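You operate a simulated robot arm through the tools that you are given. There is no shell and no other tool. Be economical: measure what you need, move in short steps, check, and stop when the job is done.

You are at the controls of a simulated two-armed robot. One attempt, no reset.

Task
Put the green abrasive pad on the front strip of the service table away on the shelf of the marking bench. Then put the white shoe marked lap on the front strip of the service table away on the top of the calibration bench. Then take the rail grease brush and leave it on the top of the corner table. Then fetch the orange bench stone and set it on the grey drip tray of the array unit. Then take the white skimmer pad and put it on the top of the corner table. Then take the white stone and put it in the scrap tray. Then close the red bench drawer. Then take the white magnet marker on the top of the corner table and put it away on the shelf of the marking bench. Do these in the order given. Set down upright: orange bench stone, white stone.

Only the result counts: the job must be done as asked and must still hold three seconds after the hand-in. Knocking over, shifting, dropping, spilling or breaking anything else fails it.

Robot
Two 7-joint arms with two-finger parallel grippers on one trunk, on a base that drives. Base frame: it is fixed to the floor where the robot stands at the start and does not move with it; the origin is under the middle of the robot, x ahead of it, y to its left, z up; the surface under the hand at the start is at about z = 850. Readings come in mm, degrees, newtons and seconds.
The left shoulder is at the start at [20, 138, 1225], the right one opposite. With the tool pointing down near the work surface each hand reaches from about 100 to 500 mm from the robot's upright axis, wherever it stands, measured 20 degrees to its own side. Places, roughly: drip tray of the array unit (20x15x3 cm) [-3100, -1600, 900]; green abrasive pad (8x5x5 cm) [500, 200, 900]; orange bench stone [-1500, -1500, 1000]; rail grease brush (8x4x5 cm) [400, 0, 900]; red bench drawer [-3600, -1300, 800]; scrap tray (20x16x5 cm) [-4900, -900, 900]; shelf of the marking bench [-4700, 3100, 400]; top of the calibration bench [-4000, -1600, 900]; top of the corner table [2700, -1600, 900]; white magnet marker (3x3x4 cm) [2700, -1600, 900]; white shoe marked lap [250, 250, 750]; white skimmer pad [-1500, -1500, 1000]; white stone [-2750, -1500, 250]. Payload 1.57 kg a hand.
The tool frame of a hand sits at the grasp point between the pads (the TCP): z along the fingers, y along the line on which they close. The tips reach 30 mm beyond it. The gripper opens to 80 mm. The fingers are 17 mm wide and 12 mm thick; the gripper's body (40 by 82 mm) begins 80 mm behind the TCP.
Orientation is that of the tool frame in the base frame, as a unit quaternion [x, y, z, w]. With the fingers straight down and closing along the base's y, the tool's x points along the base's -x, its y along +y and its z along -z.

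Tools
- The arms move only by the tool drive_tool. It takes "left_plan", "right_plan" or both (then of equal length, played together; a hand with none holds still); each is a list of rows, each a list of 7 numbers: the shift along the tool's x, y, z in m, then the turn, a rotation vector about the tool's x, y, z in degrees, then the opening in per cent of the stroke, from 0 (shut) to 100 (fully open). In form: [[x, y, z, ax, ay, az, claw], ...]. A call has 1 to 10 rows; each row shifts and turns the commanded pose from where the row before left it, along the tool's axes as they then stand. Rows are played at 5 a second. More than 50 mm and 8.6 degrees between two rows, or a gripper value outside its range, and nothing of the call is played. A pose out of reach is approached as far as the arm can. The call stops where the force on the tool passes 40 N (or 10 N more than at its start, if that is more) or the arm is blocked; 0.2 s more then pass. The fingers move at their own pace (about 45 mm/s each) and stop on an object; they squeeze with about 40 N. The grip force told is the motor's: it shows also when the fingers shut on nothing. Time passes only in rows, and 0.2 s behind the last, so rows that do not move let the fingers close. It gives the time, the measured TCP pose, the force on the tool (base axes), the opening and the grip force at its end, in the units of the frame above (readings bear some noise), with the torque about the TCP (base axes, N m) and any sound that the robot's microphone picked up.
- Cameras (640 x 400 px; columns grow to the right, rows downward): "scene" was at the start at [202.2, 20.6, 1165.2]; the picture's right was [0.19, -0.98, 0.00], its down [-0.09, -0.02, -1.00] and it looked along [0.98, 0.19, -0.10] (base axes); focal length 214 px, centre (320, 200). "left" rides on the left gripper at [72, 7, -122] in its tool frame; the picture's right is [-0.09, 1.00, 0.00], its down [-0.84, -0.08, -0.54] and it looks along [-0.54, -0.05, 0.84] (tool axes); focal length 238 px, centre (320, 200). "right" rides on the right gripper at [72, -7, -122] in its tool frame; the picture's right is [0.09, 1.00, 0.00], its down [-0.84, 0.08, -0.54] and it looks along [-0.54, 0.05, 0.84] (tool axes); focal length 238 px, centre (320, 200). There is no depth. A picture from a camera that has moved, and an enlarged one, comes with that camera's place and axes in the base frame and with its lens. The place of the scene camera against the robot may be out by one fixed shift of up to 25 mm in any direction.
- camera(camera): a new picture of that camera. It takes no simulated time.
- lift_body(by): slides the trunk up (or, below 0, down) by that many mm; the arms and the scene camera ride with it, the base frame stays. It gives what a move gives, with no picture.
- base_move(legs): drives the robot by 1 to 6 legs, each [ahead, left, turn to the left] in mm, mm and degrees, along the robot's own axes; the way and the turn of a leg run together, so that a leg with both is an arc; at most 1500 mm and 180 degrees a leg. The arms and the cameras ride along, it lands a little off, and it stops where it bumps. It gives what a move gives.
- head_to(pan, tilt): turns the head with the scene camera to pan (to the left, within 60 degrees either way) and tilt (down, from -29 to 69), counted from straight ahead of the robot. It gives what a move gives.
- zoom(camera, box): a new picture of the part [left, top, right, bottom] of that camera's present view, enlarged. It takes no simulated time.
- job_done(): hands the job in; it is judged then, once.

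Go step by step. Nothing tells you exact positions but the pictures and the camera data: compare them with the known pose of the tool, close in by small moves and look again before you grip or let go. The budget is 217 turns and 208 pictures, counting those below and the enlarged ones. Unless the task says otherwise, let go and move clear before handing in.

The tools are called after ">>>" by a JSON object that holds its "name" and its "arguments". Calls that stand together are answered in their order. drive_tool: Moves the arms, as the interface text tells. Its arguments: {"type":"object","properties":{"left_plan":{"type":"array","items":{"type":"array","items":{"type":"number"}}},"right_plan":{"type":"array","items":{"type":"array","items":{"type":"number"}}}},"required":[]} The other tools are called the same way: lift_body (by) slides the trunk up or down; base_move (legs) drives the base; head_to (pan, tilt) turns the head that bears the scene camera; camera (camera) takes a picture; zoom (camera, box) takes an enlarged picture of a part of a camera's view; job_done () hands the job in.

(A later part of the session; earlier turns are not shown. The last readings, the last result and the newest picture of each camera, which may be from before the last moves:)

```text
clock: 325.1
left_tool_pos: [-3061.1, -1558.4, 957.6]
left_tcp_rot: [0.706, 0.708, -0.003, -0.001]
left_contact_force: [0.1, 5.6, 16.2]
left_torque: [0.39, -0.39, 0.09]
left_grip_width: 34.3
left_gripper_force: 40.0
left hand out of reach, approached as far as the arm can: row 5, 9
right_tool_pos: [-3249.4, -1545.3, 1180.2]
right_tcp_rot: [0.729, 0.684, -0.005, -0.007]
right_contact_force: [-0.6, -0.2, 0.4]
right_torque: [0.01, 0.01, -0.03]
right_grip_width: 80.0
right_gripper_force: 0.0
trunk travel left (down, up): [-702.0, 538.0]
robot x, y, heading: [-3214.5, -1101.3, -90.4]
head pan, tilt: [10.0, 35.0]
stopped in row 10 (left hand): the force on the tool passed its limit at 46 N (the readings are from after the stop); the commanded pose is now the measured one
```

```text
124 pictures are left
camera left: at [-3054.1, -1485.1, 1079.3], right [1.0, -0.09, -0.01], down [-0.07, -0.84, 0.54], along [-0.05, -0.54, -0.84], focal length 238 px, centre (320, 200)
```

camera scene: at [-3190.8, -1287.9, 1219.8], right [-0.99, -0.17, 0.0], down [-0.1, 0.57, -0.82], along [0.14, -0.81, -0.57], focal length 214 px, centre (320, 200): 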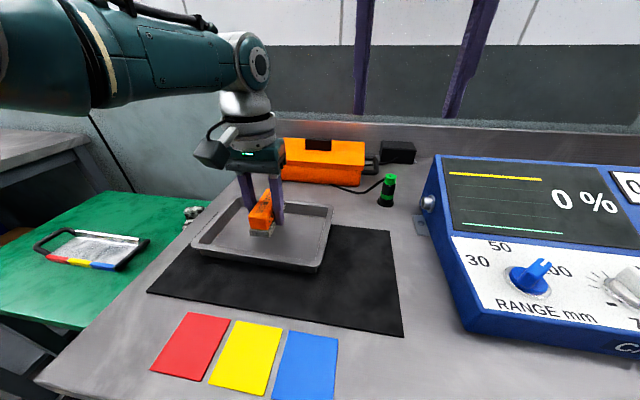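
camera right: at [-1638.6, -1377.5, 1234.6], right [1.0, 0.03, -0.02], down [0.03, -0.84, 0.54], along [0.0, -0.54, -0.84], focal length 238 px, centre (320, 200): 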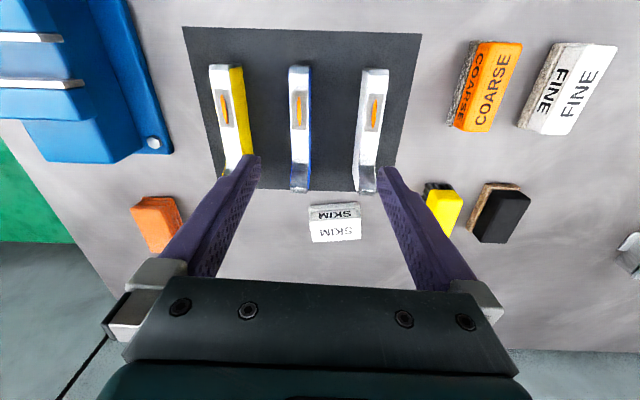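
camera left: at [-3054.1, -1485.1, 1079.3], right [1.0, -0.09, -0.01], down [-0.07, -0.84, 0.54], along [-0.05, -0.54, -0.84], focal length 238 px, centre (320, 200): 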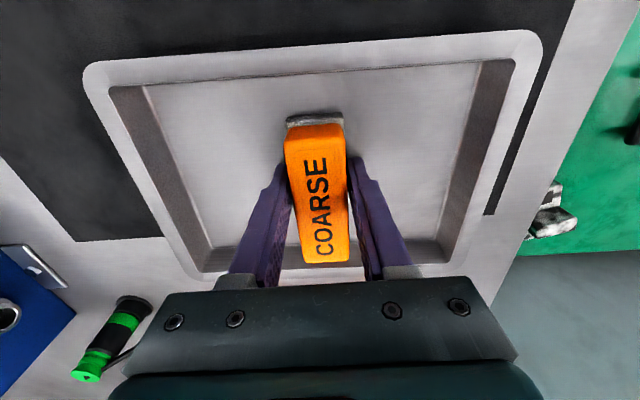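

Contact on the tray floor. Release and rise with the trunk.

>>> {"name": "drive_tool", "arguments": {"left_plan": [[0, 0, 0, 0, 0, 0, 60], [0, 0, 0, 0, 0, 0, 80], [0, 0, 0, 0, 0, 0, 80]]}}

>>> {"name": "lift_body", "arguments": {"by": 150}}

>>> {"name": "camera", "arguments": {"camera": "left"}}

```text
clock: 325.8
left_tool_pos: [-3067.7, -1558.7, 959.1]
left_tcp_rot: [0.707, 0.707, -0.008, -0.004]
left_contact_force: [-4.8, 0.9, 7.8]
left_torque: [0.09, -0.12, 0.08]
left_grip_width: 59.4
left_gripper_force: 0.2
right_tool_pos: [-3251.5, -1545.6, 1179.6]
right_tcp_rot: [0.73, 0.684, -0.006, -0.008]
right_contact_force: [0.4, 0.7, 0.3]
right_torque: [-0.02, 0.0, 0.0]
right_grip_width: 80.0
right_gripper_force: 0.1
trunk travel left (down, up): [-702.0, 538.0]
robot x, y, heading: [-3215.1, -1103.6, -90.4]
head pan, tilt: [10.0, 35.0]
stopped in row 3 (left hand): the force on the tool passed its limit at 41 N (the readings are from after the stop); the commanded pose is now the measured one
```

```text
clock: 327.6
left_tool_pos: [-3065.5, -1557.9, 1108.1]
left_tcp_rot: [0.707, 0.708, -0.006, -0.004]
left_contact_force: [0.0, 0.0, 0.8]
left_torque: [0.01, 0.02, 0.0]
left_grip_width: 64.1
left_gripper_force: 0.1
right_tool_pos: [-3250.3, -1545.0, 1329.5]
right_tcp_rot: [0.73, 0.684, -0.006, -0.009]
right_contact_force: [0.2, 0.0, 0.5]
right_torque: [0.01, 0.03, 0.0]
right_grip_width: 80.1
right_gripper_force: 0.0
trunk travel left (down, up): [-852.0, 388.0]
robot x, y, heading: [-3217.5, -1102.3, -90.4]
head pan, tilt: [10.0, 35.0]
```

```text
123 pictures are left
camera left: at [-3057.5, -1484.8, 1229.2], right [1.0, -0.09, -0.01], down [-0.07, -0.84, 0.55], along [-0.06, -0.54, -0.84], focal length 238 px, centre (320, 200)
```

left: 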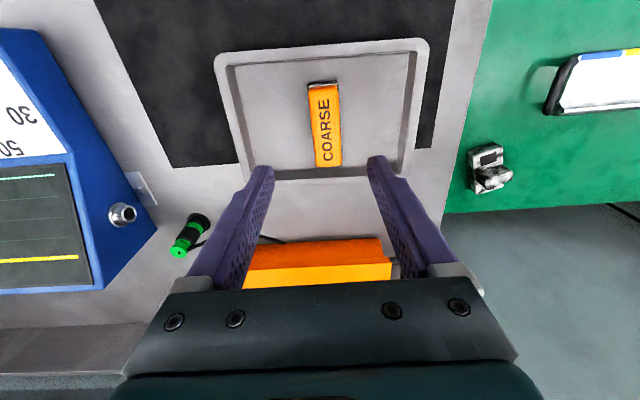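

Stone stands in the tray. Now for the SKIM pad at about (−1614,−1610).

>>> {"name": "base_move", "arguments": {"legs": [[-430, 0, 0], [0, 0, 90.4], [1443, 0, 0], [0, 0, -90]]}}

```text
clock: 344.4
left_tool_pos: [-1650.2, -1088.6, 1108.7]
left_tcp_rot: [0.695, 0.719, -0.006, -0.003]
left_contact_force: [-0.1, -0.7, -0.4]
left_torque: [0.01, 0.04, -0.02]
left_grip_width: 63.8
left_gripper_force: 0.0
right_tool_pos: [-1834.6, -1082.2, 1329.5]
right_tcp_rot: [0.718, 0.696, -0.007, -0.008]
right_contact_force: [0.7, 0.8, 0.3]
right_torque: [0.03, 0.0, 0.0]
right_grip_width: 79.9
right_gripper_force: 0.0
trunk travel left (down, up): [-852.0, 388.0]
robot x, y, heading: [-1819.8, -637.8, -88.6]
head pan, tilt: [10.0, 35.0]
```

>>> {"name": "base_move", "arguments": {"legs": [[0, 0, -1.4], [400, 45, 0]]}}

>>> {"name": "camera", "arguments": {"camera": "left"}}

>>> {"name": "camera", "arguments": {"camera": "scene"}}

```text
clock: 347.3
left_tool_pos: [-1605.5, -1497.0, 1107.6]
left_tcp_rot: [0.699, 0.715, -0.007, -0.004]
left_contact_force: [-0.5, -0.2, -0.4]
left_torque: [0.0, -0.02, 0.01]
left_grip_width: 64.0
left_gripper_force: 0.1
right_tool_pos: [-1789.3, -1489.2, 1329.2]
right_tcp_rot: [0.722, 0.692, -0.006, -0.009]
right_contact_force: [-0.8, 0.5, -0.4]
right_torque: [-0.01, -0.02, -0.02]
right_grip_width: 80.2
right_gripper_force: 0.1
trunk travel left (down, up): [-852.0, 388.0]
robot x, y, heading: [-1764.8, -1042.9, -88.9]
head pan, tilt: [10.0, 35.0]
```

```text
122 pictures are left
camera left: at [-1599.0, -1424.0, 1229.1], right [1.0, -0.07, -0.01], down [-0.05, -0.84, 0.55], along [-0.05, -0.54, -0.84], focal length 238 px, centre (320, 200)
```

left: 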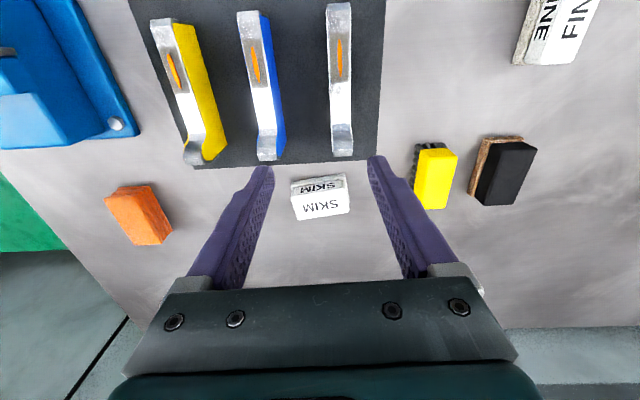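

```text
121 pictures are left
camera scene: at [-1737.4, -1230.5, 1369.8], right [-0.98, -0.19, 0.0], down [-0.11, 0.56, -0.82], along [0.16, -0.8, -0.57], focal length 214 px, centre (320, 200)
```

scene: 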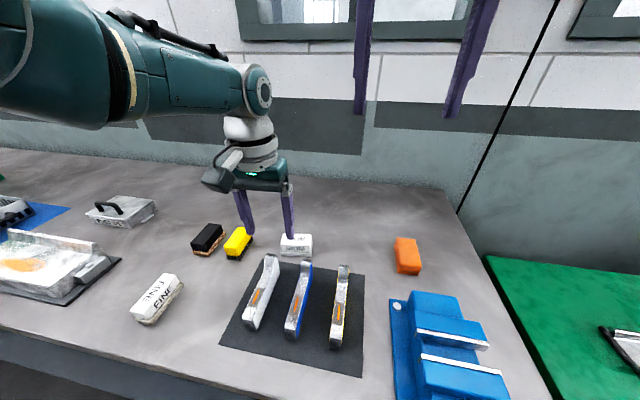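

SKIM block is 78 mm long along x, 40 mm deep, at (−1615,−1608). I'll turn the left hand 84° so it closes across the short side.

>>> {"name": "drive_tool", "arguments": {"left_plan": [[0, 0, 0, 0, 0, 8.5, 75], [0, 0, 0, 0, 0, 8.5, 75], [0, 0, 0, 0, 0, 8.5, 75], [0, 0, 0, 0, 0, 8.5, 75], [0, 0, 0, 0, 0, 8.5, 75], [0, 0, 0, 0, 0, 8.5, 75], [0, 0, 0, 0, 0, 8.5, 75], [0, 0, 0, 0, 0, 8.5, 75], [0, 0, 0, 0, 0, 8.5, 75], [0, 0, 0, 0, 0, 8, 75]]}}

>>> {"name": "camera", "arguments": {"camera": "left"}}

```text
clock: 349.5
left_tool_pos: [-1605.0, -1498.6, 1109.4]
left_tcp_rot: [0.998, 0.06, -0.007, 0.002]
left_contact_force: [0.1, 0.6, 1.2]
left_torque: [0.0, 0.03, -0.01]
left_grip_width: 60.0
left_gripper_force: 0.2
right_tool_pos: [-1789.2, -1488.7, 1330.3]
right_tcp_rot: [0.721, 0.692, -0.006, -0.008]
right_contact_force: [-0.3, -0.1, -0.1]
right_torque: [0.03, -0.03, 0.0]
right_grip_width: 80.3
right_gripper_force: 0.1
trunk travel left (down, up): [-852.0, 388.0]
robot x, y, heading: [-1770.2, -1049.8, -88.9]
head pan, tilt: [10.0, 35.0]
```

```text
120 pictures are left
camera left: at [-1531.1, -1494.0, 1229.2], right [0.03, -1.0, 0.0], down [-0.83, -0.02, 0.55], along [-0.55, -0.02, -0.83], focal length 238 px, centre (320, 200)
```

left: 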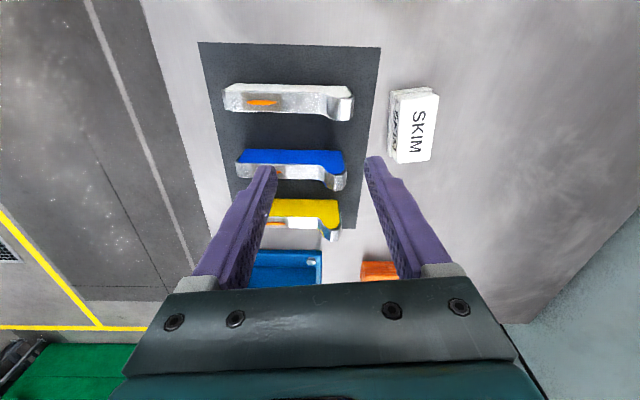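

Turn worked. Drive 100 mm ahead and check alignment.

>>> {"name": "base_move", "arguments": {"legs": [[100, -5, 0]]}}

>>> {"name": "camera", "arguments": {"camera": "left"}}

```text
clock: 350.7
left_tool_pos: [-1607.5, -1593.7, 1107.3]
left_tcp_rot: [0.998, 0.06, -0.007, 0.001]
left_contact_force: [-0.1, -0.5, 0.2]
left_torque: [0.03, -0.02, 0.0]
left_grip_width: 60.0
left_gripper_force: 0.1
right_tool_pos: [-1793.0, -1585.6, 1330.8]
right_tcp_rot: [0.721, 0.692, -0.006, -0.009]
right_contact_force: [0.2, 0.0, 0.1]
right_torque: [-0.01, 0.0, 0.03]
right_grip_width: 80.0
right_gripper_force: 0.0
trunk travel left (down, up): [-852.0, 388.0]
robot x, y, heading: [-1774.9, -1140.8, -89.1]
head pan, tilt: [10.0, 35.0]
```

```text
119 pictures are left
camera left: at [-1534.3, -1590.5, 1229.1], right [0.03, -1.0, 0.0], down [-0.83, -0.02, 0.55], along [-0.55, -0.02, -0.83], focal length 238 px, centre (320, 200)
```

left: 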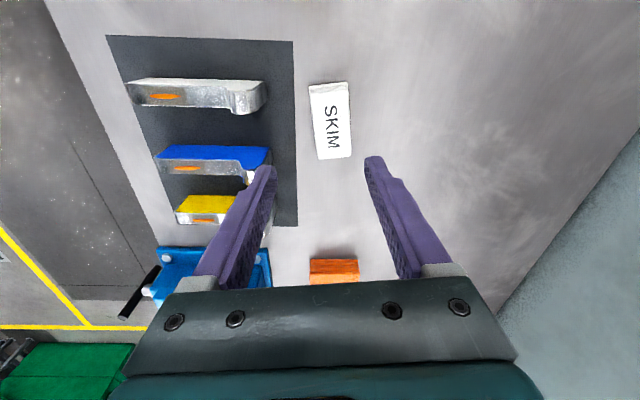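

Centred to within ~13 mm. Correct and lower: trunk −100, then look.

>>> {"name": "drive_tool", "arguments": {"left_plan": [[-0.003, 0.013, 0, 0, 0, -1.8, 75], [0, 0, 0, 0, 0, 0, 75]]}}

>>> {"name": "lift_body", "arguments": {"by": -105}}

>>> {"name": "camera", "arguments": {"camera": "left"}}

>>> {"name": "camera", "arguments": {"camera": "scene"}}

```text
clock: 351.3
left_tool_pos: [-1608.8, -1595.2, 1111.2]
left_tcp_rot: [0.997, 0.076, -0.007, 0.002]
left_contact_force: [-0.6, -0.5, 0.4]
left_torque: [0.0, 0.03, 0.01]
left_grip_width: 60.2
left_gripper_force: 0.0
left hand out of reach, approached as far as the arm can: row 1
right_tool_pos: [-1794.2, -1584.9, 1329.4]
right_tcp_rot: [0.722, 0.692, -0.006, -0.009]
right_contact_force: [0.3, 0.3, 0.3]
right_torque: [-0.02, 0.01, -0.04]
right_grip_width: 79.8
right_gripper_force: 0.1
trunk travel left (down, up): [-852.0, 388.0]
robot x, y, heading: [-1773.0, -1144.5, -89.2]
head pan, tilt: [10.0, 35.0]
```

```text
clock: 352.6
left_tool_pos: [-1609.7, -1594.1, 1008.4]
left_tcp_rot: [0.997, 0.076, -0.007, 0.001]
left_contact_force: [0.0, -0.4, 0.1]
left_torque: [-0.01, 0.0, -0.01]
left_grip_width: 60.0
left_gripper_force: 0.1
right_tool_pos: [-1792.9, -1585.0, 1225.7]
right_tcp_rot: [0.722, 0.692, -0.006, -0.009]
right_contact_force: [1.2, -0.3, -0.2]
right_torque: [0.02, 0.0, -0.02]
right_grip_width: 80.1
right_gripper_force: 0.1
trunk travel left (down, up): [-747.0, 493.0]
robot x, y, heading: [-1772.5, -1144.2, -88.9]
head pan, tilt: [10.0, 35.0]
```

```text
118 pictures are left
camera left: at [-1535.0, -1588.9, 1127.1], right [0.06, -1.0, 0.0], down [-0.83, -0.05, 0.55], along [-0.55, -0.03, -0.83], focal length 238 px, centre (320, 200)
```

left: 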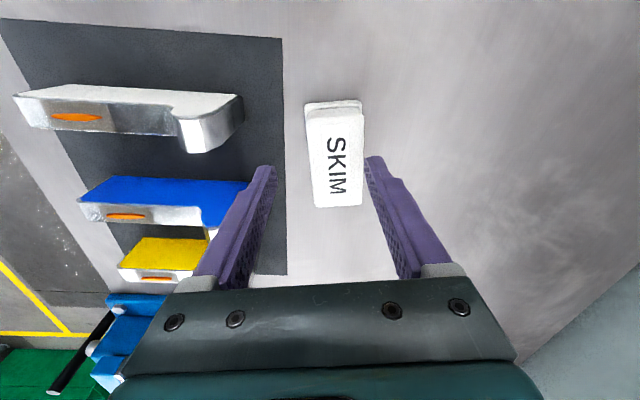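

```text
117 pictures are left
camera scene: at [-1740.6, -1327.3, 1264.8], right [-0.98, -0.19, 0.0], down [-0.11, 0.56, -0.82], along [0.16, -0.8, -0.57], focal length 214 px, centre (320, 200)
```

scene: 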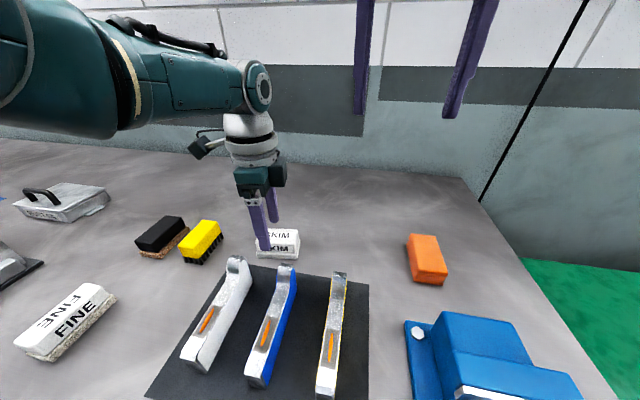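

Need ~11 mm more in −y: nudge the base ahead, then lower.

>>> {"name": "base_move", "arguments": {"legs": [[14, 0, 0]]}}

>>> {"name": "lift_body", "arguments": {"by": -45}}

>>> {"name": "camera", "arguments": {"camera": "left"}}

```text
clock: 353.4
left_tool_pos: [-1609.0, -1607.7, 1006.8]
left_tcp_rot: [0.997, 0.076, -0.006, 0.001]
left_contact_force: [-0.3, 0.1, 0.3]
left_torque: [0.01, 0.0, 0.01]
left_grip_width: 60.0
left_gripper_force: 0.1
right_tool_pos: [-1793.2, -1598.8, 1224.6]
right_tcp_rot: [0.722, 0.692, -0.006, -0.008]
right_contact_force: [0.3, 0.4, -0.5]
right_torque: [0.01, -0.02, -0.03]
right_grip_width: 80.1
right_gripper_force: 0.0
trunk travel left (down, up): [-747.0, 493.0]
robot x, y, heading: [-1769.7, -1153.3, -88.9]
head pan, tilt: [10.0, 35.0]
```

```text
clock: 354.3
left_tool_pos: [-1609.6, -1608.1, 962.4]
left_tcp_rot: [0.997, 0.076, -0.006, 0.001]
left_contact_force: [0.3, 1.1, -0.4]
left_torque: [0.01, -0.03, 0.03]
left_grip_width: 59.9
left_gripper_force: 0.1
right_tool_pos: [-1793.4, -1599.8, 1179.2]
right_tcp_rot: [0.721, 0.692, -0.006, -0.009]
right_contact_force: [-0.1, 0.6, 0.4]
right_torque: [0.03, 0.0, 0.0]
right_grip_width: 79.9
right_gripper_force: 0.0
trunk travel left (down, up): [-702.0, 538.0]
robot x, y, heading: [-1765.8, -1154.0, -89.0]
head pan, tilt: [10.0, 35.0]
```

```text
116 pictures are left
camera left: at [-1534.9, -1602.9, 1082.1], right [0.06, -1.0, 0.0], down [-0.83, -0.05, 0.55], along [-0.55, -0.03, -0.83], focal length 238 px, centre (320, 200)
```

left: 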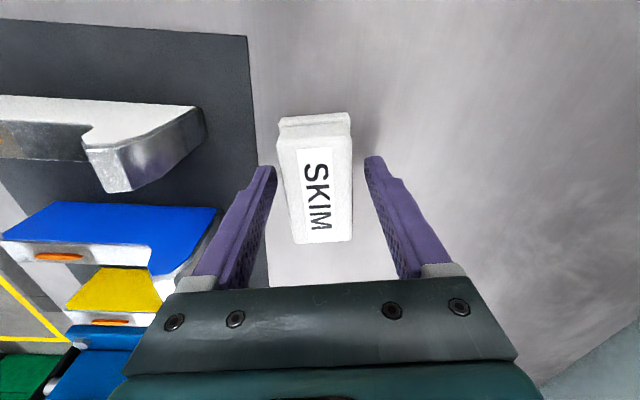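

>>> {"name": "lift_body", "arguments": {"by": -12}}

>>> {"name": "drive_tool", "arguments": {"left_plan": [[0, 0, 0, 0, 0, 0, 0], [0, 0, 0, 0, 0, 0, 0], [0, 0, 0, 0, 0, 0, 0], [0, 0, 0, 0, 0, 0, 0]]}}

>>> {"name": "lift_body", "arguments": {"by": 160}}

>>> {"name": "camera", "arguments": {"camera": "left"}}

```text
clock: 354.9
left_tool_pos: [-1608.7, -1608.8, 950.3]
left_tcp_rot: [0.997, 0.077, -0.007, 0.0]
left_contact_force: [-0.8, 4.5, 10.3]
left_torque: [0.25, 0.0, 0.07]
left_grip_width: 59.9
left_gripper_force: 0.1
right_tool_pos: [-1793.2, -1599.4, 1168.4]
right_tcp_rot: [0.722, 0.692, -0.006, -0.009]
right_contact_force: [-0.4, 0.3, 0.6]
right_torque: [-0.04, 0.0, -0.04]
right_grip_width: 80.0
right_gripper_force: 0.0
trunk travel left (down, up): [-690.0, 550.0]
robot x, y, heading: [-1772.6, -1159.0, -89.0]
head pan, tilt: [10.0, 35.0]
```

```text
clock: 355.9
left_tool_pos: [-1608.9, -1609.1, 950.2]
left_tcp_rot: [0.997, 0.075, -0.006, 0.001]
left_contact_force: [-0.9, 1.4, 10.3]
left_torque: [0.24, 0.06, 0.05]
left_grip_width: 44.0
left_gripper_force: 40.5
right_tool_pos: [-1791.9, -1598.6, 1168.1]
right_tcp_rot: [0.722, 0.692, -0.007, -0.008]
right_contact_force: [0.0, -0.2, 0.0]
right_torque: [0.0, 0.03, -0.01]
right_grip_width: 80.0
right_gripper_force: 0.0
trunk travel left (down, up): [-690.0, 550.0]
robot x, y, heading: [-1772.0, -1156.1, -88.9]
head pan, tilt: [10.0, 35.0]
```

```text
clock: 357.7
left_tool_pos: [-1608.9, -1607.8, 1108.8]
left_tcp_rot: [0.997, 0.076, -0.007, 0.001]
left_contact_force: [-0.7, 0.0, -0.8]
left_torque: [-0.03, 0.01, 0.03]
left_grip_width: 43.8
left_gripper_force: 39.8
right_tool_pos: [-1792.9, -1599.8, 1327.3]
right_tcp_rot: [0.721, 0.693, -0.006, -0.009]
right_contact_force: [-0.6, 0.1, 0.0]
right_torque: [-0.01, 0.0, -0.02]
right_grip_width: 79.8
right_gripper_force: 0.0
trunk travel left (down, up): [-850.0, 390.0]
robot x, y, heading: [-1767.6, -1153.8, -89.1]
head pan, tilt: [10.0, 35.0]
```

```text
115 pictures are left
camera left: at [-1534.9, -1602.7, 1229.9], right [0.06, -1.0, 0.0], down [-0.83, -0.05, 0.55], along [-0.55, -0.03, -0.83], focal length 238 px, centre (320, 200)
```

left: 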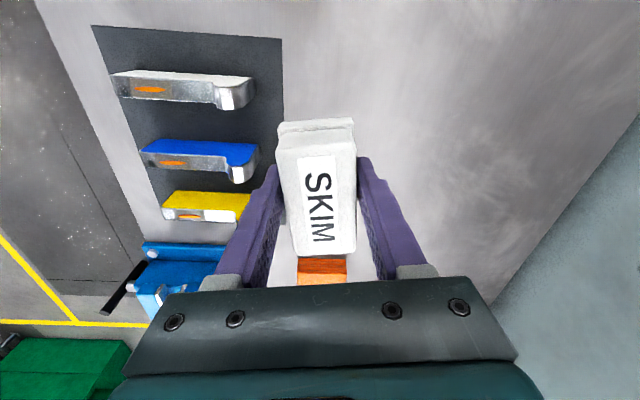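

Pad held (44 mm). Drive to the corner table, turning early to keep clear of the end bench.

>>> {"name": "base_move", "arguments": {"legs": [[-520, 0, 0], [0, 0, 89.1], [1490, 0, 0], [1490, 0, 0], [1090, 0, 0], [0, 0, -90]]}}

```text
clock: 387.9
left_tool_pos: [2489.0, -917.3, 1110.1]
left_tcp_rot: [0.997, 0.071, -0.006, 0.0]
left_contact_force: [0.5, -0.3, -0.7]
left_torque: [0.03, -0.02, 0.04]
left_grip_width: 43.9
left_gripper_force: 39.8
right_tool_pos: [2304.8, -906.5, 1328.1]
right_tcp_rot: [0.725, 0.689, -0.005, -0.009]
right_contact_force: [-0.4, 0.0, -0.5]
right_torque: [0.01, -0.01, 0.04]
right_grip_width: 79.9
right_gripper_force: 0.3
trunk travel left (down, up): [-850.0, 390.0]
robot x, y, heading: [2330.2, -466.4, -89.7]
head pan, tilt: [10.0, 35.0]
```

>>> {"name": "base_move", "arguments": {"legs": [[0, 315, -0.3], [560, 0, 0]]}}

>>> {"name": "camera", "arguments": {"camera": "left"}}

>>> {"name": "camera", "arguments": {"camera": "scene"}}

```text
clock: 392.8
left_tool_pos: [2781.4, -1476.2, 1109.4]
left_tcp_rot: [0.998, 0.062, -0.007, 0.001]
left_contact_force: [-0.3, 1.1, -0.4]
left_torque: [0.0, 0.0, 0.01]
left_grip_width: 43.9
left_gripper_force: 39.7
right_tool_pos: [2597.6, -1462.3, 1327.9]
right_tcp_rot: [0.731, 0.682, -0.006, -0.009]
right_contact_force: [-0.4, 1.5, -0.4]
right_torque: [-0.02, 0.03, 0.0]
right_grip_width: 80.1
right_gripper_force: 0.0
trunk travel left (down, up): [-850.0, 390.0]
robot x, y, heading: [2632.6, -1018.8, -90.4]
head pan, tilt: [10.0, 35.0]
```

```text
114 pictures are left
camera left: at [2854.9, -1472.5, 1229.9], right [0.03, -1.0, 0.0], down [-0.83, -0.02, 0.55], along [-0.55, -0.02, -0.83], focal length 238 px, centre (320, 200)
```

left: 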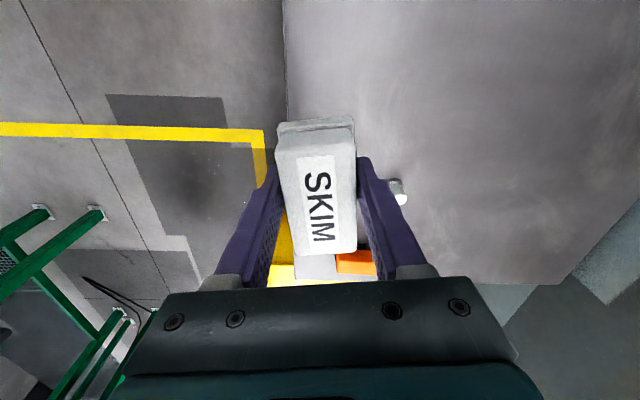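

```text
113 pictures are left
camera scene: at [2657.1, -1204.7, 1367.8], right [-0.99, -0.16, 0.0], down [-0.09, 0.57, -0.82], along [0.13, -0.81, -0.57], focal length 214 px, centre (320, 200)
```

scene: 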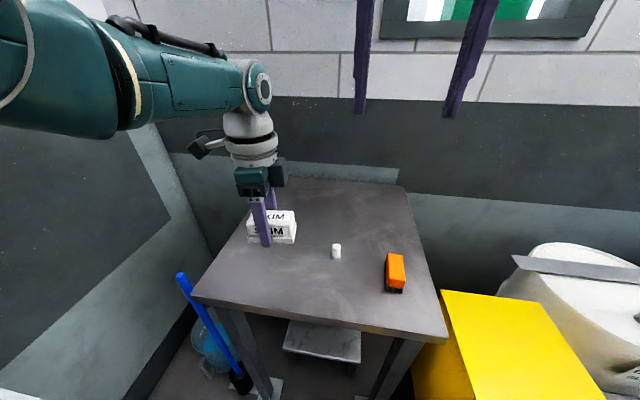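

Over the table edge; go 90 mm further and 20 mm left, then lower with the trunk.

>>> {"name": "base_move", "arguments": {"legs": [[90, 20, 0.4]]}}

>>> {"name": "lift_body", "arguments": {"by": -155}}

>>> {"name": "camera", "arguments": {"camera": "left"}}

>>> {"name": "camera", "arguments": {"camera": "scene"}}

```text
clock: 393.9
left_tool_pos: [2803.9, -1564.9, 1109.0]
left_tcp_rot: [0.998, 0.066, -0.007, 0.0]
left_contact_force: [0.8, 0.1, -0.4]
left_torque: [-0.01, -0.01, 0.03]
left_grip_width: 43.7
left_gripper_force: 39.6
right_tool_pos: [2619.2, -1550.8, 1326.7]
right_tcp_rot: [0.729, 0.685, -0.005, -0.008]
right_contact_force: [0.3, -0.9, -0.5]
right_torque: [0.01, 0.03, -0.01]
right_grip_width: 79.8
right_gripper_force: 0.1
trunk travel left (down, up): [-850.0, 390.0]
robot x, y, heading: [2654.1, -1112.2, -90.4]
head pan, tilt: [10.0, 35.0]
```

```text
clock: 395.6
left_tool_pos: [2803.8, -1564.0, 954.7]
left_tcp_rot: [0.998, 0.065, -0.007, 0.0]
left_contact_force: [0.1, 0.0, -0.4]
left_torque: [0.01, 0.0, 0.0]
left_grip_width: 44.1
left_gripper_force: 39.9
right_tool_pos: [2621.1, -1551.6, 1173.6]
right_tcp_rot: [0.729, 0.684, -0.006, -0.01]
right_contact_force: [-0.3, 0.4, 0.1]
right_torque: [-0.01, 0.03, 0.0]
right_grip_width: 80.1
right_gripper_force: 0.0
trunk travel left (down, up): [-695.0, 545.0]
robot x, y, heading: [2651.4, -1113.2, -90.3]
head pan, tilt: [10.0, 35.0]
```

```text
112 pictures are left
camera left: at [2877.6, -1560.4, 1074.8], right [0.04, -1.0, 0.0], down [-0.83, -0.03, 0.55], along [-0.55, -0.02, -0.83], focal length 238 px, centre (320, 200)
```

left: 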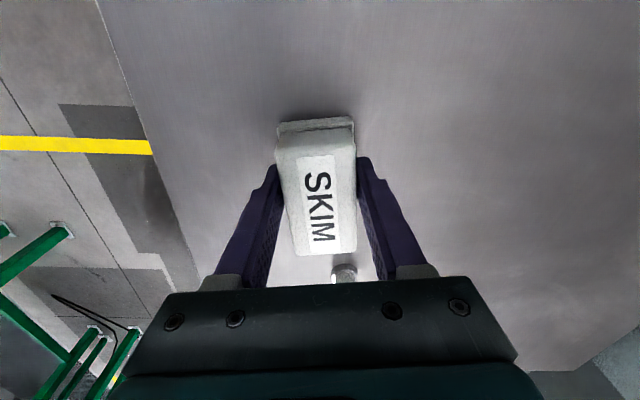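

```text
111 pictures are left
camera scene: at [2677.8, -1294.4, 1212.8], right [-0.99, -0.17, 0.0], down [-0.1, 0.57, -0.82], along [0.14, -0.81, -0.57], focal length 214 px, centre (320, 200)
```

scene: 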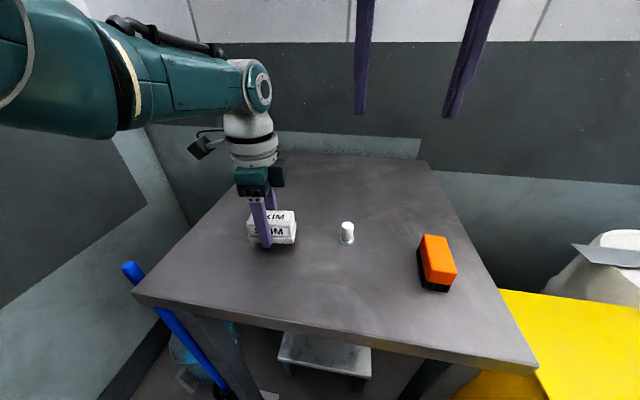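

>>> {"name": "lift_body", "arguments": {"by": -25}}

>>> {"name": "drive_tool", "arguments": {"left_plan": [[0, 0, 0.002, 0, 0, 0, 0], [0, 0, 0.002, 0, 0, 0, 0], [0, 0, 0.002, 0, 0, 0, 0], [0, 0, 0.002, 0, 0, 0, 0], [0, 0, 0.002, 0, 0, 0, 0], [0, 0, 0.002, 0, 0, 0, 0], [0, 0, 0.002, 0, 0, 0, 0]]}}

```text
clock: 396.4
left_tool_pos: [2804.6, -1566.3, 929.6]
left_tcp_rot: [0.998, 0.065, -0.007, 0.001]
left_contact_force: [-0.3, 1.7, 8.7]
left_torque: [0.17, 0.19, -0.01]
left_grip_width: 43.8
left_gripper_force: 39.5
right_tool_pos: [2620.2, -1552.4, 1147.6]
right_tcp_rot: [0.729, 0.684, -0.006, -0.009]
right_contact_force: [-0.3, -0.3, -0.6]
right_torque: [0.0, -0.02, -0.01]
right_grip_width: 80.2
right_gripper_force: 0.0
trunk travel left (down, up): [-670.0, 570.0]
robot x, y, heading: [2648.4, -1108.9, -90.5]
head pan, tilt: [10.0, 35.0]
```

```text
clock: 396.9
left_tool_pos: [2803.6, -1565.7, 930.8]
left_tcp_rot: [0.998, 0.065, -0.008, 0.0]
left_contact_force: [0.6, 5.4, 14.4]
left_torque: [0.24, -0.02, -0.02]
left_grip_width: 44.0
left_gripper_force: 40.0
right_tool_pos: [2620.8, -1551.1, 1146.9]
right_tcp_rot: [0.728, 0.685, -0.006, -0.009]
right_contact_force: [0.0, 0.1, 0.5]
right_torque: [-0.05, 0.0, -0.03]
right_grip_width: 79.8
right_gripper_force: 0.1
trunk travel left (down, up): [-670.0, 570.0]
robot x, y, heading: [2652.5, -1109.2, -89.9]
head pan, tilt: [10.0, 35.0]
stopped in row 2 (left hand): the force on the tool passed its limit at 45 N (the readings are from after the stop); the commanded pose is now the measured one
```

Contact. Release, then rise with the trunk.

>>> {"name": "drive_tool", "arguments": {"left_plan": [[0, 0, -0.001, 0, 0, 0, 60], [0, 0, 0, 0, 0, 0, 80], [0, 0, 0, 0, 0, 0, 80]]}}

>>> {"name": "lift_body", "arguments": {"by": 150}}

>>> {"name": "camera", "arguments": {"camera": "left"}}

>>> {"name": "camera", "arguments": {"camera": "scene"}}

```text
clock: 397.7
left_tool_pos: [2802.9, -1566.0, 929.7]
left_tcp_rot: [0.998, 0.065, -0.008, 0.001]
left_contact_force: [0.4, -0.8, 1.2]
left_torque: [0.15, -0.02, -0.02]
left_grip_width: 61.8
left_gripper_force: 0.1
right_tool_pos: [2619.5, -1551.2, 1148.3]
right_tcp_rot: [0.729, 0.685, -0.006, -0.008]
right_contact_force: [-0.7, -0.8, 0.7]
right_torque: [0.03, 0.01, -0.01]
right_grip_width: 80.0
right_gripper_force: 0.0
trunk travel left (down, up): [-670.0, 570.0]
robot x, y, heading: [2652.9, -1108.8, -90.2]
head pan, tilt: [10.0, 35.0]
```

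```text
clock: 399.4
left_tool_pos: [2803.2, -1564.4, 1079.5]
left_tcp_rot: [0.998, 0.065, -0.007, 0.0]
left_contact_force: [0.2, 0.8, 0.5]
left_torque: [0.02, 0.0, 0.0]
left_grip_width: 64.1
left_gripper_force: 0.1
right_tool_pos: [2620.6, -1551.3, 1298.6]
right_tcp_rot: [0.729, 0.685, -0.005, -0.009]
right_contact_force: [0.5, 0.0, -0.1]
right_torque: [0.01, 0.0, -0.04]
right_grip_width: 79.9
right_gripper_force: 0.1
trunk travel left (down, up): [-820.0, 420.0]
robot x, y, heading: [2651.6, -1109.6, -90.1]
head pan, tilt: [10.0, 35.0]
```

```text
110 pictures are left
camera left: at [2876.7, -1560.8, 1200.2], right [0.04, -1.0, 0.0], down [-0.83, -0.03, 0.56], along [-0.55, -0.02, -0.83], focal length 238 px, centre (320, 200)
```

left: 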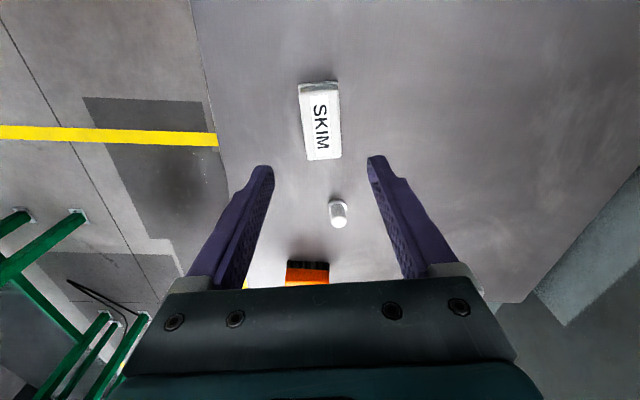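

```text
109 pictures are left
camera scene: at [2677.8, -1294.1, 1337.8], right [-0.99, -0.17, 0.0], down [-0.1, 0.57, -0.82], along [0.14, -0.81, -0.57], focal length 214 px, centre (320, 200)
```

scene: 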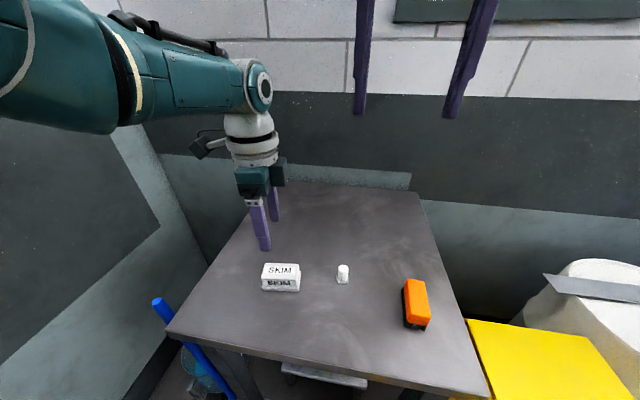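

Skimmer pad placed. Next the white stone on the low shelf around x≈−2750; driving there.

>>> {"name": "base_move", "arguments": {"legs": [[-480, 0, 0], [0, 0, -89.8], [1490, 0, 0], [1490, 0, 0], [1490, 0, 0], [700, 0, 0]]}}

>>> {"name": "head_to", "arguments": {"pan": 55, "tilt": 30}}

>>> {"name": "camera", "arguments": {"camera": "scene"}}

```text
clock: 430.5
left_tool_pos: [-2943.7, -280.3, 1080.6]
left_tcp_rot: [0.71, -0.704, -0.005, -0.005]
left_contact_force: [-0.4, 0.4, 0.6]
left_torque: [-0.01, 0.03, 0.01]
left_grip_width: 63.9
left_gripper_force: 0.2
right_tool_pos: [-2907.6, -102.0, 1297.5]
right_tcp_rot: [0.996, -0.093, 0.004, -0.011]
right_contact_force: [-0.2, 0.5, 1.0]
right_torque: [0.01, 0.04, 0.01]
right_grip_width: 80.1
right_gripper_force: 0.1
trunk travel left (down, up): [-820.0, 420.0]
robot x, y, heading: [-2476.2, -186.6, 172.8]
head pan, tilt: [10.0, 35.0]
```

```text
clock: 431.6
left_tool_pos: [-2944.8, -282.8, 1080.1]
left_tcp_rot: [0.709, -0.705, -0.006, -0.005]
left_contact_force: [-0.2, 0.1, -0.2]
left_torque: [0.0, 0.0, 0.02]
left_grip_width: 64.0
left_gripper_force: 0.1
right_tool_pos: [-2909.1, -102.5, 1296.5]
right_tcp_rot: [0.996, -0.093, 0.002, -0.01]
right_contact_force: [-0.1, 1.0, 0.3]
right_torque: [0.03, -0.03, 0.01]
right_grip_width: 79.9
right_gripper_force: 0.1
trunk travel left (down, up): [-820.0, 420.0]
robot x, y, heading: [-2471.3, -189.9, 172.8]
head pan, tilt: [55.0, 30.0]
```

```text
108 pictures are left
camera scene: at [-2623.2, -238.5, 1345.6], right [-0.74, 0.67, 0.0], down [0.34, 0.37, -0.87], along [-0.58, -0.64, -0.5], focal length 214 px, centre (320, 200)
```

scene: 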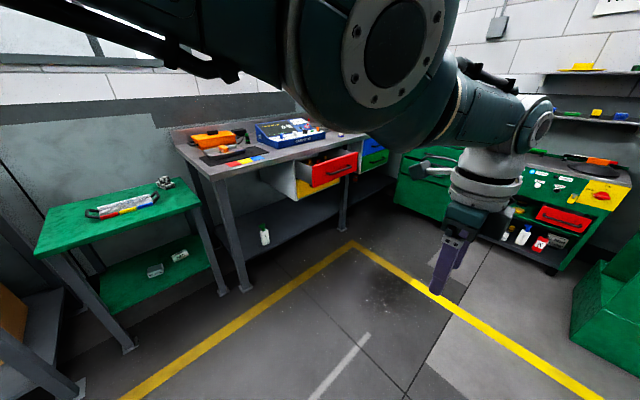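

>>> {"name": "base_move", "arguments": {"legs": [[0, 0, 97.2], [480, -270, 0]]}}

>>> {"name": "lift_body", "arguments": {"by": -400}}

>>> {"name": "head_to", "arguments": {"pan": 0, "tilt": 35}}

>>> {"name": "camera", "arguments": {"camera": "scene"}}

```text
clock: 438.9
left_tool_pos: [-2581.7, -1106.4, 1080.5]
left_tcp_rot: [0.997, 0.075, -0.009, 0.0]
left_contact_force: [0.7, 0.7, -0.9]
left_torque: [0.0, 0.0, 0.01]
left_grip_width: 64.0
left_gripper_force: 0.1
right_tool_pos: [-2764.0, -1096.9, 1298.1]
right_tcp_rot: [0.721, 0.693, -0.005, -0.009]
right_contact_force: [0.6, 0.1, 0.3]
right_torque: [0.01, 0.0, 0.03]
right_grip_width: 80.1
right_gripper_force: 0.1
trunk travel left (down, up): [-820.0, 420.0]
robot x, y, heading: [-2745.1, -655.9, -89.0]
head pan, tilt: [55.0, 30.0]
```

```text
clock: 442.7
left_tool_pos: [-2580.2, -1105.8, 680.4]
left_tcp_rot: [0.997, 0.077, -0.008, 0.0]
left_contact_force: [0.7, -0.4, 0.8]
left_torque: [0.01, 0.03, -0.03]
left_grip_width: 64.0
left_gripper_force: 0.1
right_tool_pos: [-2763.7, -1096.7, 897.4]
right_tcp_rot: [0.721, 0.693, -0.006, -0.009]
right_contact_force: [0.3, 0.1, -0.9]
right_torque: [-0.01, 0.04, 0.0]
right_grip_width: 79.9
right_gripper_force: 0.0
trunk travel left (down, up): [-420.0, 820.0]
robot x, y, heading: [-2744.2, -657.1, -88.7]
head pan, tilt: [55.0, 30.0]
```

```text
clock: 443.9
left_tool_pos: [-2581.9, -1106.8, 679.3]
left_tcp_rot: [0.997, 0.077, -0.008, 0.0]
left_contact_force: [0.0, 0.5, 0.3]
left_torque: [0.0, -0.03, 0.01]
left_grip_width: 64.0
left_gripper_force: 0.1
right_tool_pos: [-2764.3, -1097.4, 897.1]
right_tcp_rot: [0.721, 0.693, -0.006, -0.009]
right_contact_force: [-0.1, -0.3, -0.6]
right_torque: [-0.04, 0.0, -0.03]
right_grip_width: 79.8
right_gripper_force: 0.0
trunk travel left (down, up): [-420.0, 820.0]
robot x, y, heading: [-2747.5, -656.4, -89.1]
head pan, tilt: [0.0, 35.0]
```

```text
107 pictures are left
camera scene: at [-2727.7, -840.5, 937.8], right [-1.0, -0.02, 0.0], down [-0.01, 0.57, -0.82], along [0.02, -0.82, -0.57], focal length 214 px, centre (320, 200)
```

scene: 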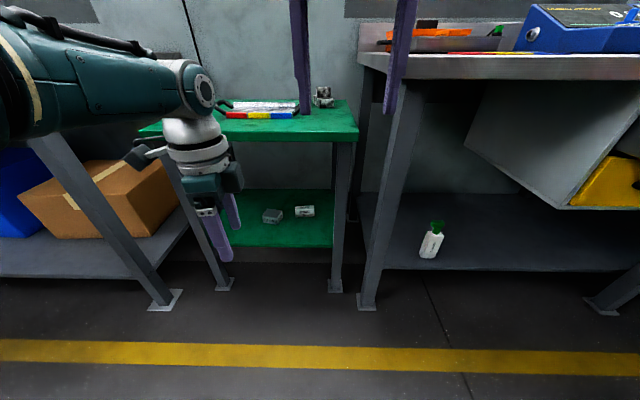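

>>> {"name": "zoom", "arguments": {"camera": "scene", "box": [200, 90, 400, 300]}}

>>> {"name": "zoom", "arguments": {"camera": "scene", "box": [250, 190, 350, 252]}}

```text
1.90 times, centred on (300, 195) of scene
camera zoom: at [-2727.7, -840.5, 937.8], right [-1.0, -0.02, 0.0], down [-0.01, 0.57, -0.82], along [0.02, -0.82, -0.57], focal length 408 px, centre (358, 210)
```

zoom: 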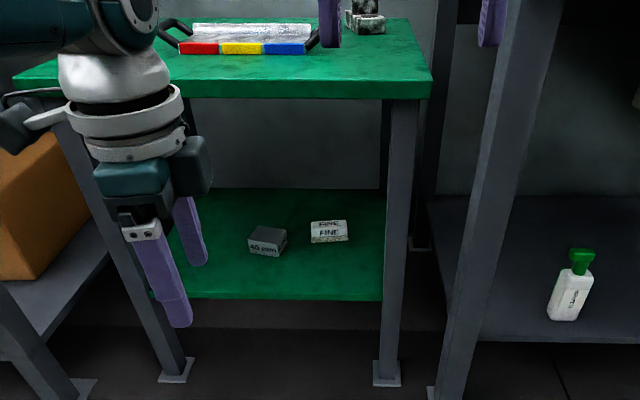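

```text
6.40 times, centred on (300, 221) of scene
camera zoom: at [-2727.7, -840.5, 937.8], right [-1.0, -0.02, 0.0], down [-0.01, 0.57, -0.82], along [0.02, -0.82, -0.57], focal length 1373 px, centre (448, 66)
```

zoom: 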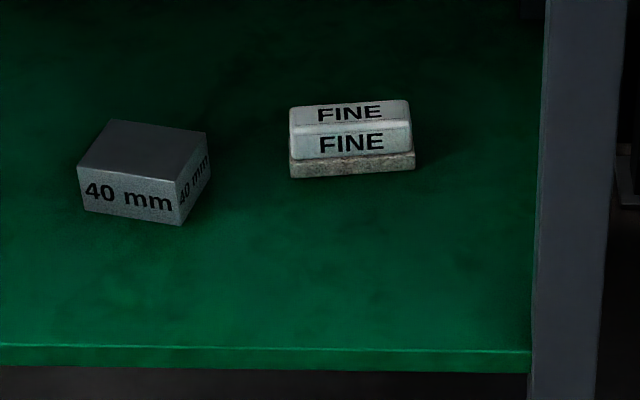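

The target white FINE stone lies on the low green shelf at about (−2639,−1611), long axis along x. Before going in, I'll tuck the right arm back.

>>> {"name": "drive_tool", "arguments": {"right_plan": [[0.02, 0, -0.02, 0, 0, 0, 100], [0.02, 0, -0.02, 0, 0, 0, 100], [0.02, 0, -0.01, 0, 0, 0, 100], [0.02, 0, 0, 0, 0, 0, 100], [0.02, 0, 0, 0, 0, 0, 100], [0.02, 0, 0, 0, 0, 0, 100]]}}

>>> {"name": "camera", "arguments": {"camera": "right"}}

```text
clock: 445.1
left_tool_pos: [-2580.0, -1105.8, 679.0]
left_tcp_rot: [0.997, 0.079, -0.008, 0.0]
left_contact_force: [0.5, -0.2, 0.3]
left_torque: [0.0, -0.02, 0.01]
left_grip_width: 63.8
left_gripper_force: 0.0
right_tool_pos: [-2659.4, -984.0, 923.3]
right_tcp_rot: [0.621, 0.78, -0.005, -0.076]
right_contact_force: [0.1, 0.5, -0.3]
right_torque: [-0.02, -0.01, -0.01]
right_grip_width: 80.0
right_gripper_force: 0.1
right hand out of reach, approached as far as the arm can: row 1, 2, 3, 4, 5
trunk travel left (down, up): [-420.0, 820.0]
robot x, y, heading: [-2743.8, -657.1, -88.9]
head pan, tilt: [0.0, 35.0]
stopped in row 5 (right hand): the arm was blocked; the commanded pose is now the measured one
```

```text
104 pictures are left
camera right: at [-2666.9, -925.8, 1052.1], right [0.94, 0.32, -0.09], down [0.32, -0.84, 0.43], along [0.06, -0.44, -0.9], focal length 238 px, centre (320, 200)
```

right: 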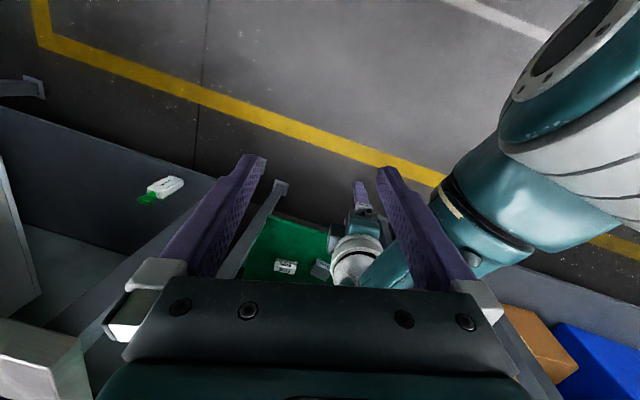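

>>> {"name": "drive_tool", "arguments": {"right_plan": [[0.007, -0.033, 0, 0, 0, 3, 100], [0.006, -0.033, 0, 0, 0, 3, 100], [0.005, -0.033, 0, 0, 0, 3, 100], [0.004, -0.033, 0, 0, 0, 3, 100], [0.003, -0.033, 0, 0, 0, 1, 100], [0, -0.03, -0.02, 0, 0, 0, 100]]}}

>>> {"name": "camera", "arguments": {"camera": "right"}}

```text
clock: 445.6
left_tool_pos: [-2581.1, -1100.8, 675.7]
left_tcp_rot: [0.997, 0.076, -0.007, -0.005]
left_contact_force: [-0.5, -0.1, -0.5]
left_torque: [0.0, -0.01, 0.02]
left_grip_width: 63.6
left_gripper_force: 0.1
right_tool_pos: [-2648.4, -949.8, 917.5]
right_tcp_rot: [0.591, 0.802, -0.045, -0.076]
right_contact_force: [-7.6, -20.4, 9.9]
right_torque: [0.8, -0.71, -0.83]
right_grip_width: 66.3
right_gripper_force: 0.1
trunk travel left (down, up): [-420.0, 820.0]
robot x, y, heading: [-2745.8, -654.0, -88.7]
head pan, tilt: [0.0, 35.0]
stopped in row 2 (right hand): the force on the tool passed its limit at 102 N (the readings are from after the stop); the commanded pose is now the measured one
```

```text
103 pictures are left
camera right: at [-2653.0, -885.2, 1043.4], right [0.91, 0.38, -0.16], down [0.41, -0.78, 0.47], along [0.06, -0.49, -0.87], focal length 238 px, centre (320, 200)
```

right: 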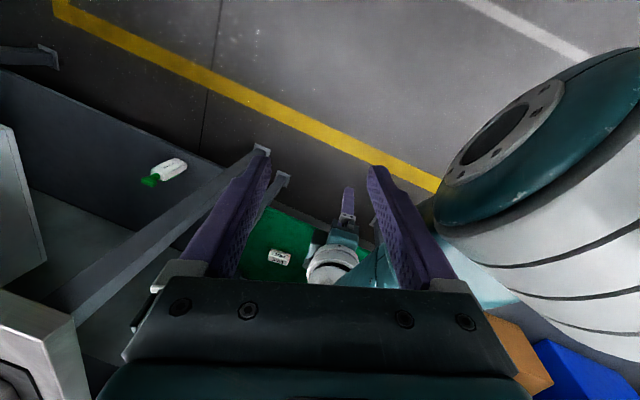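

The right fingers are touching the left elbow; back away forward and up.

>>> {"name": "drive_tool", "arguments": {"right_plan": [[-0.03, -0.01, 0, 0, 0, 0, 60], [-0.02, -0.01, -0.02, 0, 0, 0, 60], [0, -0.01, -0.04, 0, 0, 0, 60], [0, -0.01, -0.04, 0, 0, 0, 60], [0, -0.02, -0.04, 0, 0, 0, 60], [0, -0.02, -0.04, 0, 0, 0, 60]]}}

>>> {"name": "camera", "arguments": {"camera": "right"}}

>>> {"name": "camera", "arguments": {"camera": "scene"}}

```text
clock: 446.5
left_tool_pos: [-2582.6, -1103.6, 676.5]
left_tcp_rot: [0.997, 0.076, -0.006, -0.004]
left_contact_force: [0.1, -0.6, 1.1]
left_torque: [-0.04, -0.01, -0.02]
left_grip_width: 64.0
left_gripper_force: 0.0
right_tool_pos: [-2665.8, -942.0, 913.2]
right_tcp_rot: [0.576, 0.803, 0.051, -0.145]
right_contact_force: [0.2, 0.4, -0.9]
right_torque: [0.01, -0.02, 0.0]
right_grip_width: 47.9
right_gripper_force: 0.2
right hand out of reach, approached as far as the arm can: row 1, 2, 4
trunk travel left (down, up): [-420.0, 820.0]
robot x, y, heading: [-2742.8, -656.2, -88.8]
head pan, tilt: [0.0, 35.0]
stopped in row 4 (right hand): the arm was blocked; the commanded pose is now the measured one
```

```text
102 pictures are left
camera right: at [-2671.8, -908.4, 1051.4], right [0.91, 0.41, -0.06], down [0.41, -0.87, 0.26], along [0.06, -0.26, -0.96], focal length 238 px, centre (320, 200)
```

right: 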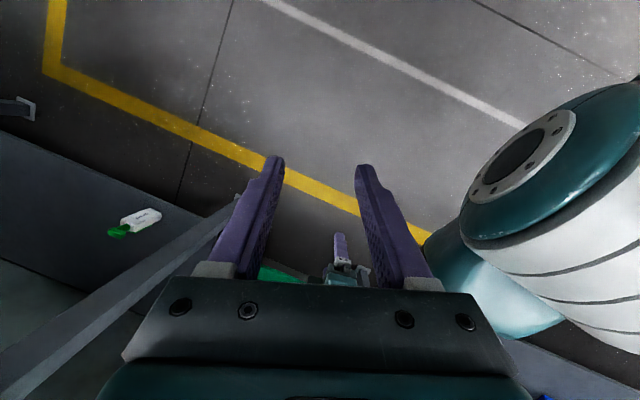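

```text
101 pictures are left
camera scene: at [-2727.8, -840.5, 937.8], right [-1.0, -0.02, 0.0], down [-0.01, 0.57, -0.82], along [0.02, -0.82, -0.57], focal length 214 px, centre (320, 200)
```

scene: 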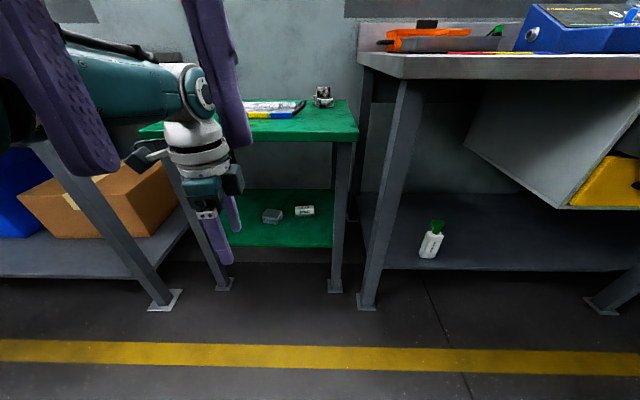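

>>> {"name": "head_to", "arguments": {"pan": -45, "tilt": 10}}

>>> {"name": "camera", "arguments": {"camera": "scene"}}

>>> {"name": "camera", "arguments": {"camera": "left"}}

```text
clock: 447.6
left_tool_pos: [-2581.5, -1103.9, 676.8]
left_tcp_rot: [0.997, 0.075, -0.007, -0.003]
left_contact_force: [-0.4, -0.2, 0.2]
left_torque: [0.06, -0.01, -0.04]
left_grip_width: 64.1
left_gripper_force: 0.1
right_tool_pos: [-2666.0, -942.5, 914.8]
right_tcp_rot: [0.577, 0.802, 0.052, -0.145]
right_contact_force: [-0.3, 0.2, 0.5]
right_torque: [0.01, 0.05, -0.01]
right_grip_width: 48.1
right_gripper_force: 0.2
trunk travel left (down, up): [-420.0, 820.0]
robot x, y, heading: [-2745.3, -657.4, -89.0]
head pan, tilt: [-45.0, 10.0]
```

```text
100 pictures are left
camera scene: at [-2793.9, -819.7, 977.9], right [-0.72, 0.69, 0.0], down [0.12, 0.13, -0.98], along [-0.68, -0.71, -0.17], focal length 214 px, centre (320, 200)
```

scene: 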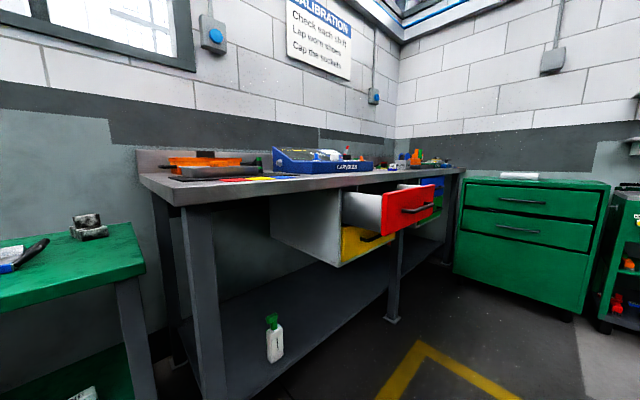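

```text
99 pictures are left
camera left: at [-2508.7, -1098.9, 797.2], right [0.06, -1.0, -0.01], down [-0.83, -0.05, 0.55], along [-0.55, -0.03, -0.83], focal length 238 px, centre (320, 200)
```

left: 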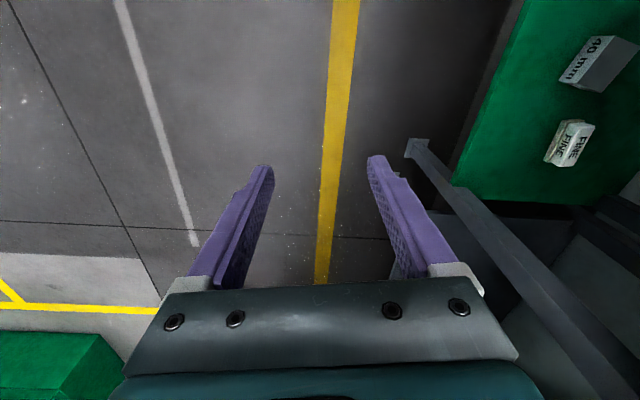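

>>> {"name": "drive_tool", "arguments": {"right_plan": [[0, -0.024, -0.003, 0, -3.5, 5, 60], [0, -0.024, -0.003, 0, -3.5, 5, 60], [0, -0.024, -0.003, 0, -3.5, 5, 60], [0, -0.024, -0.003, 0, -3.5, 4, 60], [0, -0.024, 0, 0, 0, 0, 60], [0, -0.024, 0, 0, 0, 0, 60]]}}

>>> {"name": "head_to", "arguments": {"pan": -10, "tilt": 20}}

>>> {"name": "camera", "arguments": {"camera": "scene"}}

```text
clock: 448.1
left_tool_pos: [-2580.0, -1100.1, 672.0]
left_tcp_rot: [0.997, 0.076, -0.005, -0.009]
left_contact_force: [0.0, -0.3, 0.0]
left_torque: [0.02, -0.03, 0.02]
left_grip_width: 64.4
left_gripper_force: 0.1
right_tool_pos: [-2658.7, -914.5, 904.4]
right_tcp_rot: [0.564, 0.813, 0.002, -0.145]
right_contact_force: [-11.0, -13.0, 29.7]
right_torque: [1.24, -2.28, -0.58]
right_grip_width: 41.6
right_gripper_force: 0.1
trunk travel left (down, up): [-420.0, 820.0]
robot x, y, heading: [-2739.7, -655.7, -88.9]
head pan, tilt: [-45.0, 10.0]
stopped in row 2 (right hand): the force on the tool passed its limit at 116 N (the readings are from after the stop); the commanded pose is now the measured one
```

```text
clock: 449.1
left_tool_pos: [-2580.7, -1100.8, 672.0]
left_tcp_rot: [0.997, 0.076, -0.005, -0.008]
left_contact_force: [0.6, 0.2, 0.2]
left_torque: [0.02, -0.01, 0.02]
left_grip_width: 64.1
left_gripper_force: 0.1
right_tool_pos: [-2657.3, -913.7, 904.2]
right_tcp_rot: [0.564, 0.813, 0.003, -0.145]
right_contact_force: [-23.2, -21.8, 51.4]
right_torque: [2.32, -4.17, -0.9]
right_grip_width: 41.0
right_gripper_force: 0.1
trunk travel left (down, up): [-420.0, 820.0]
robot x, y, heading: [-2747.2, -655.5, -89.0]
head pan, tilt: [-10.0, 20.0]
```

```text
98 pictures are left
camera scene: at [-2744.1, -844.6, 961.7], right [-0.99, 0.16, 0.0], down [0.05, 0.34, -0.94], along [-0.15, -0.93, -0.34], focal length 214 px, centre (320, 200)
```

scene: 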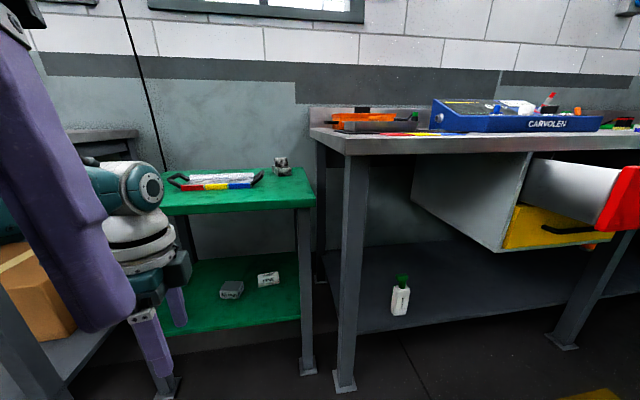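

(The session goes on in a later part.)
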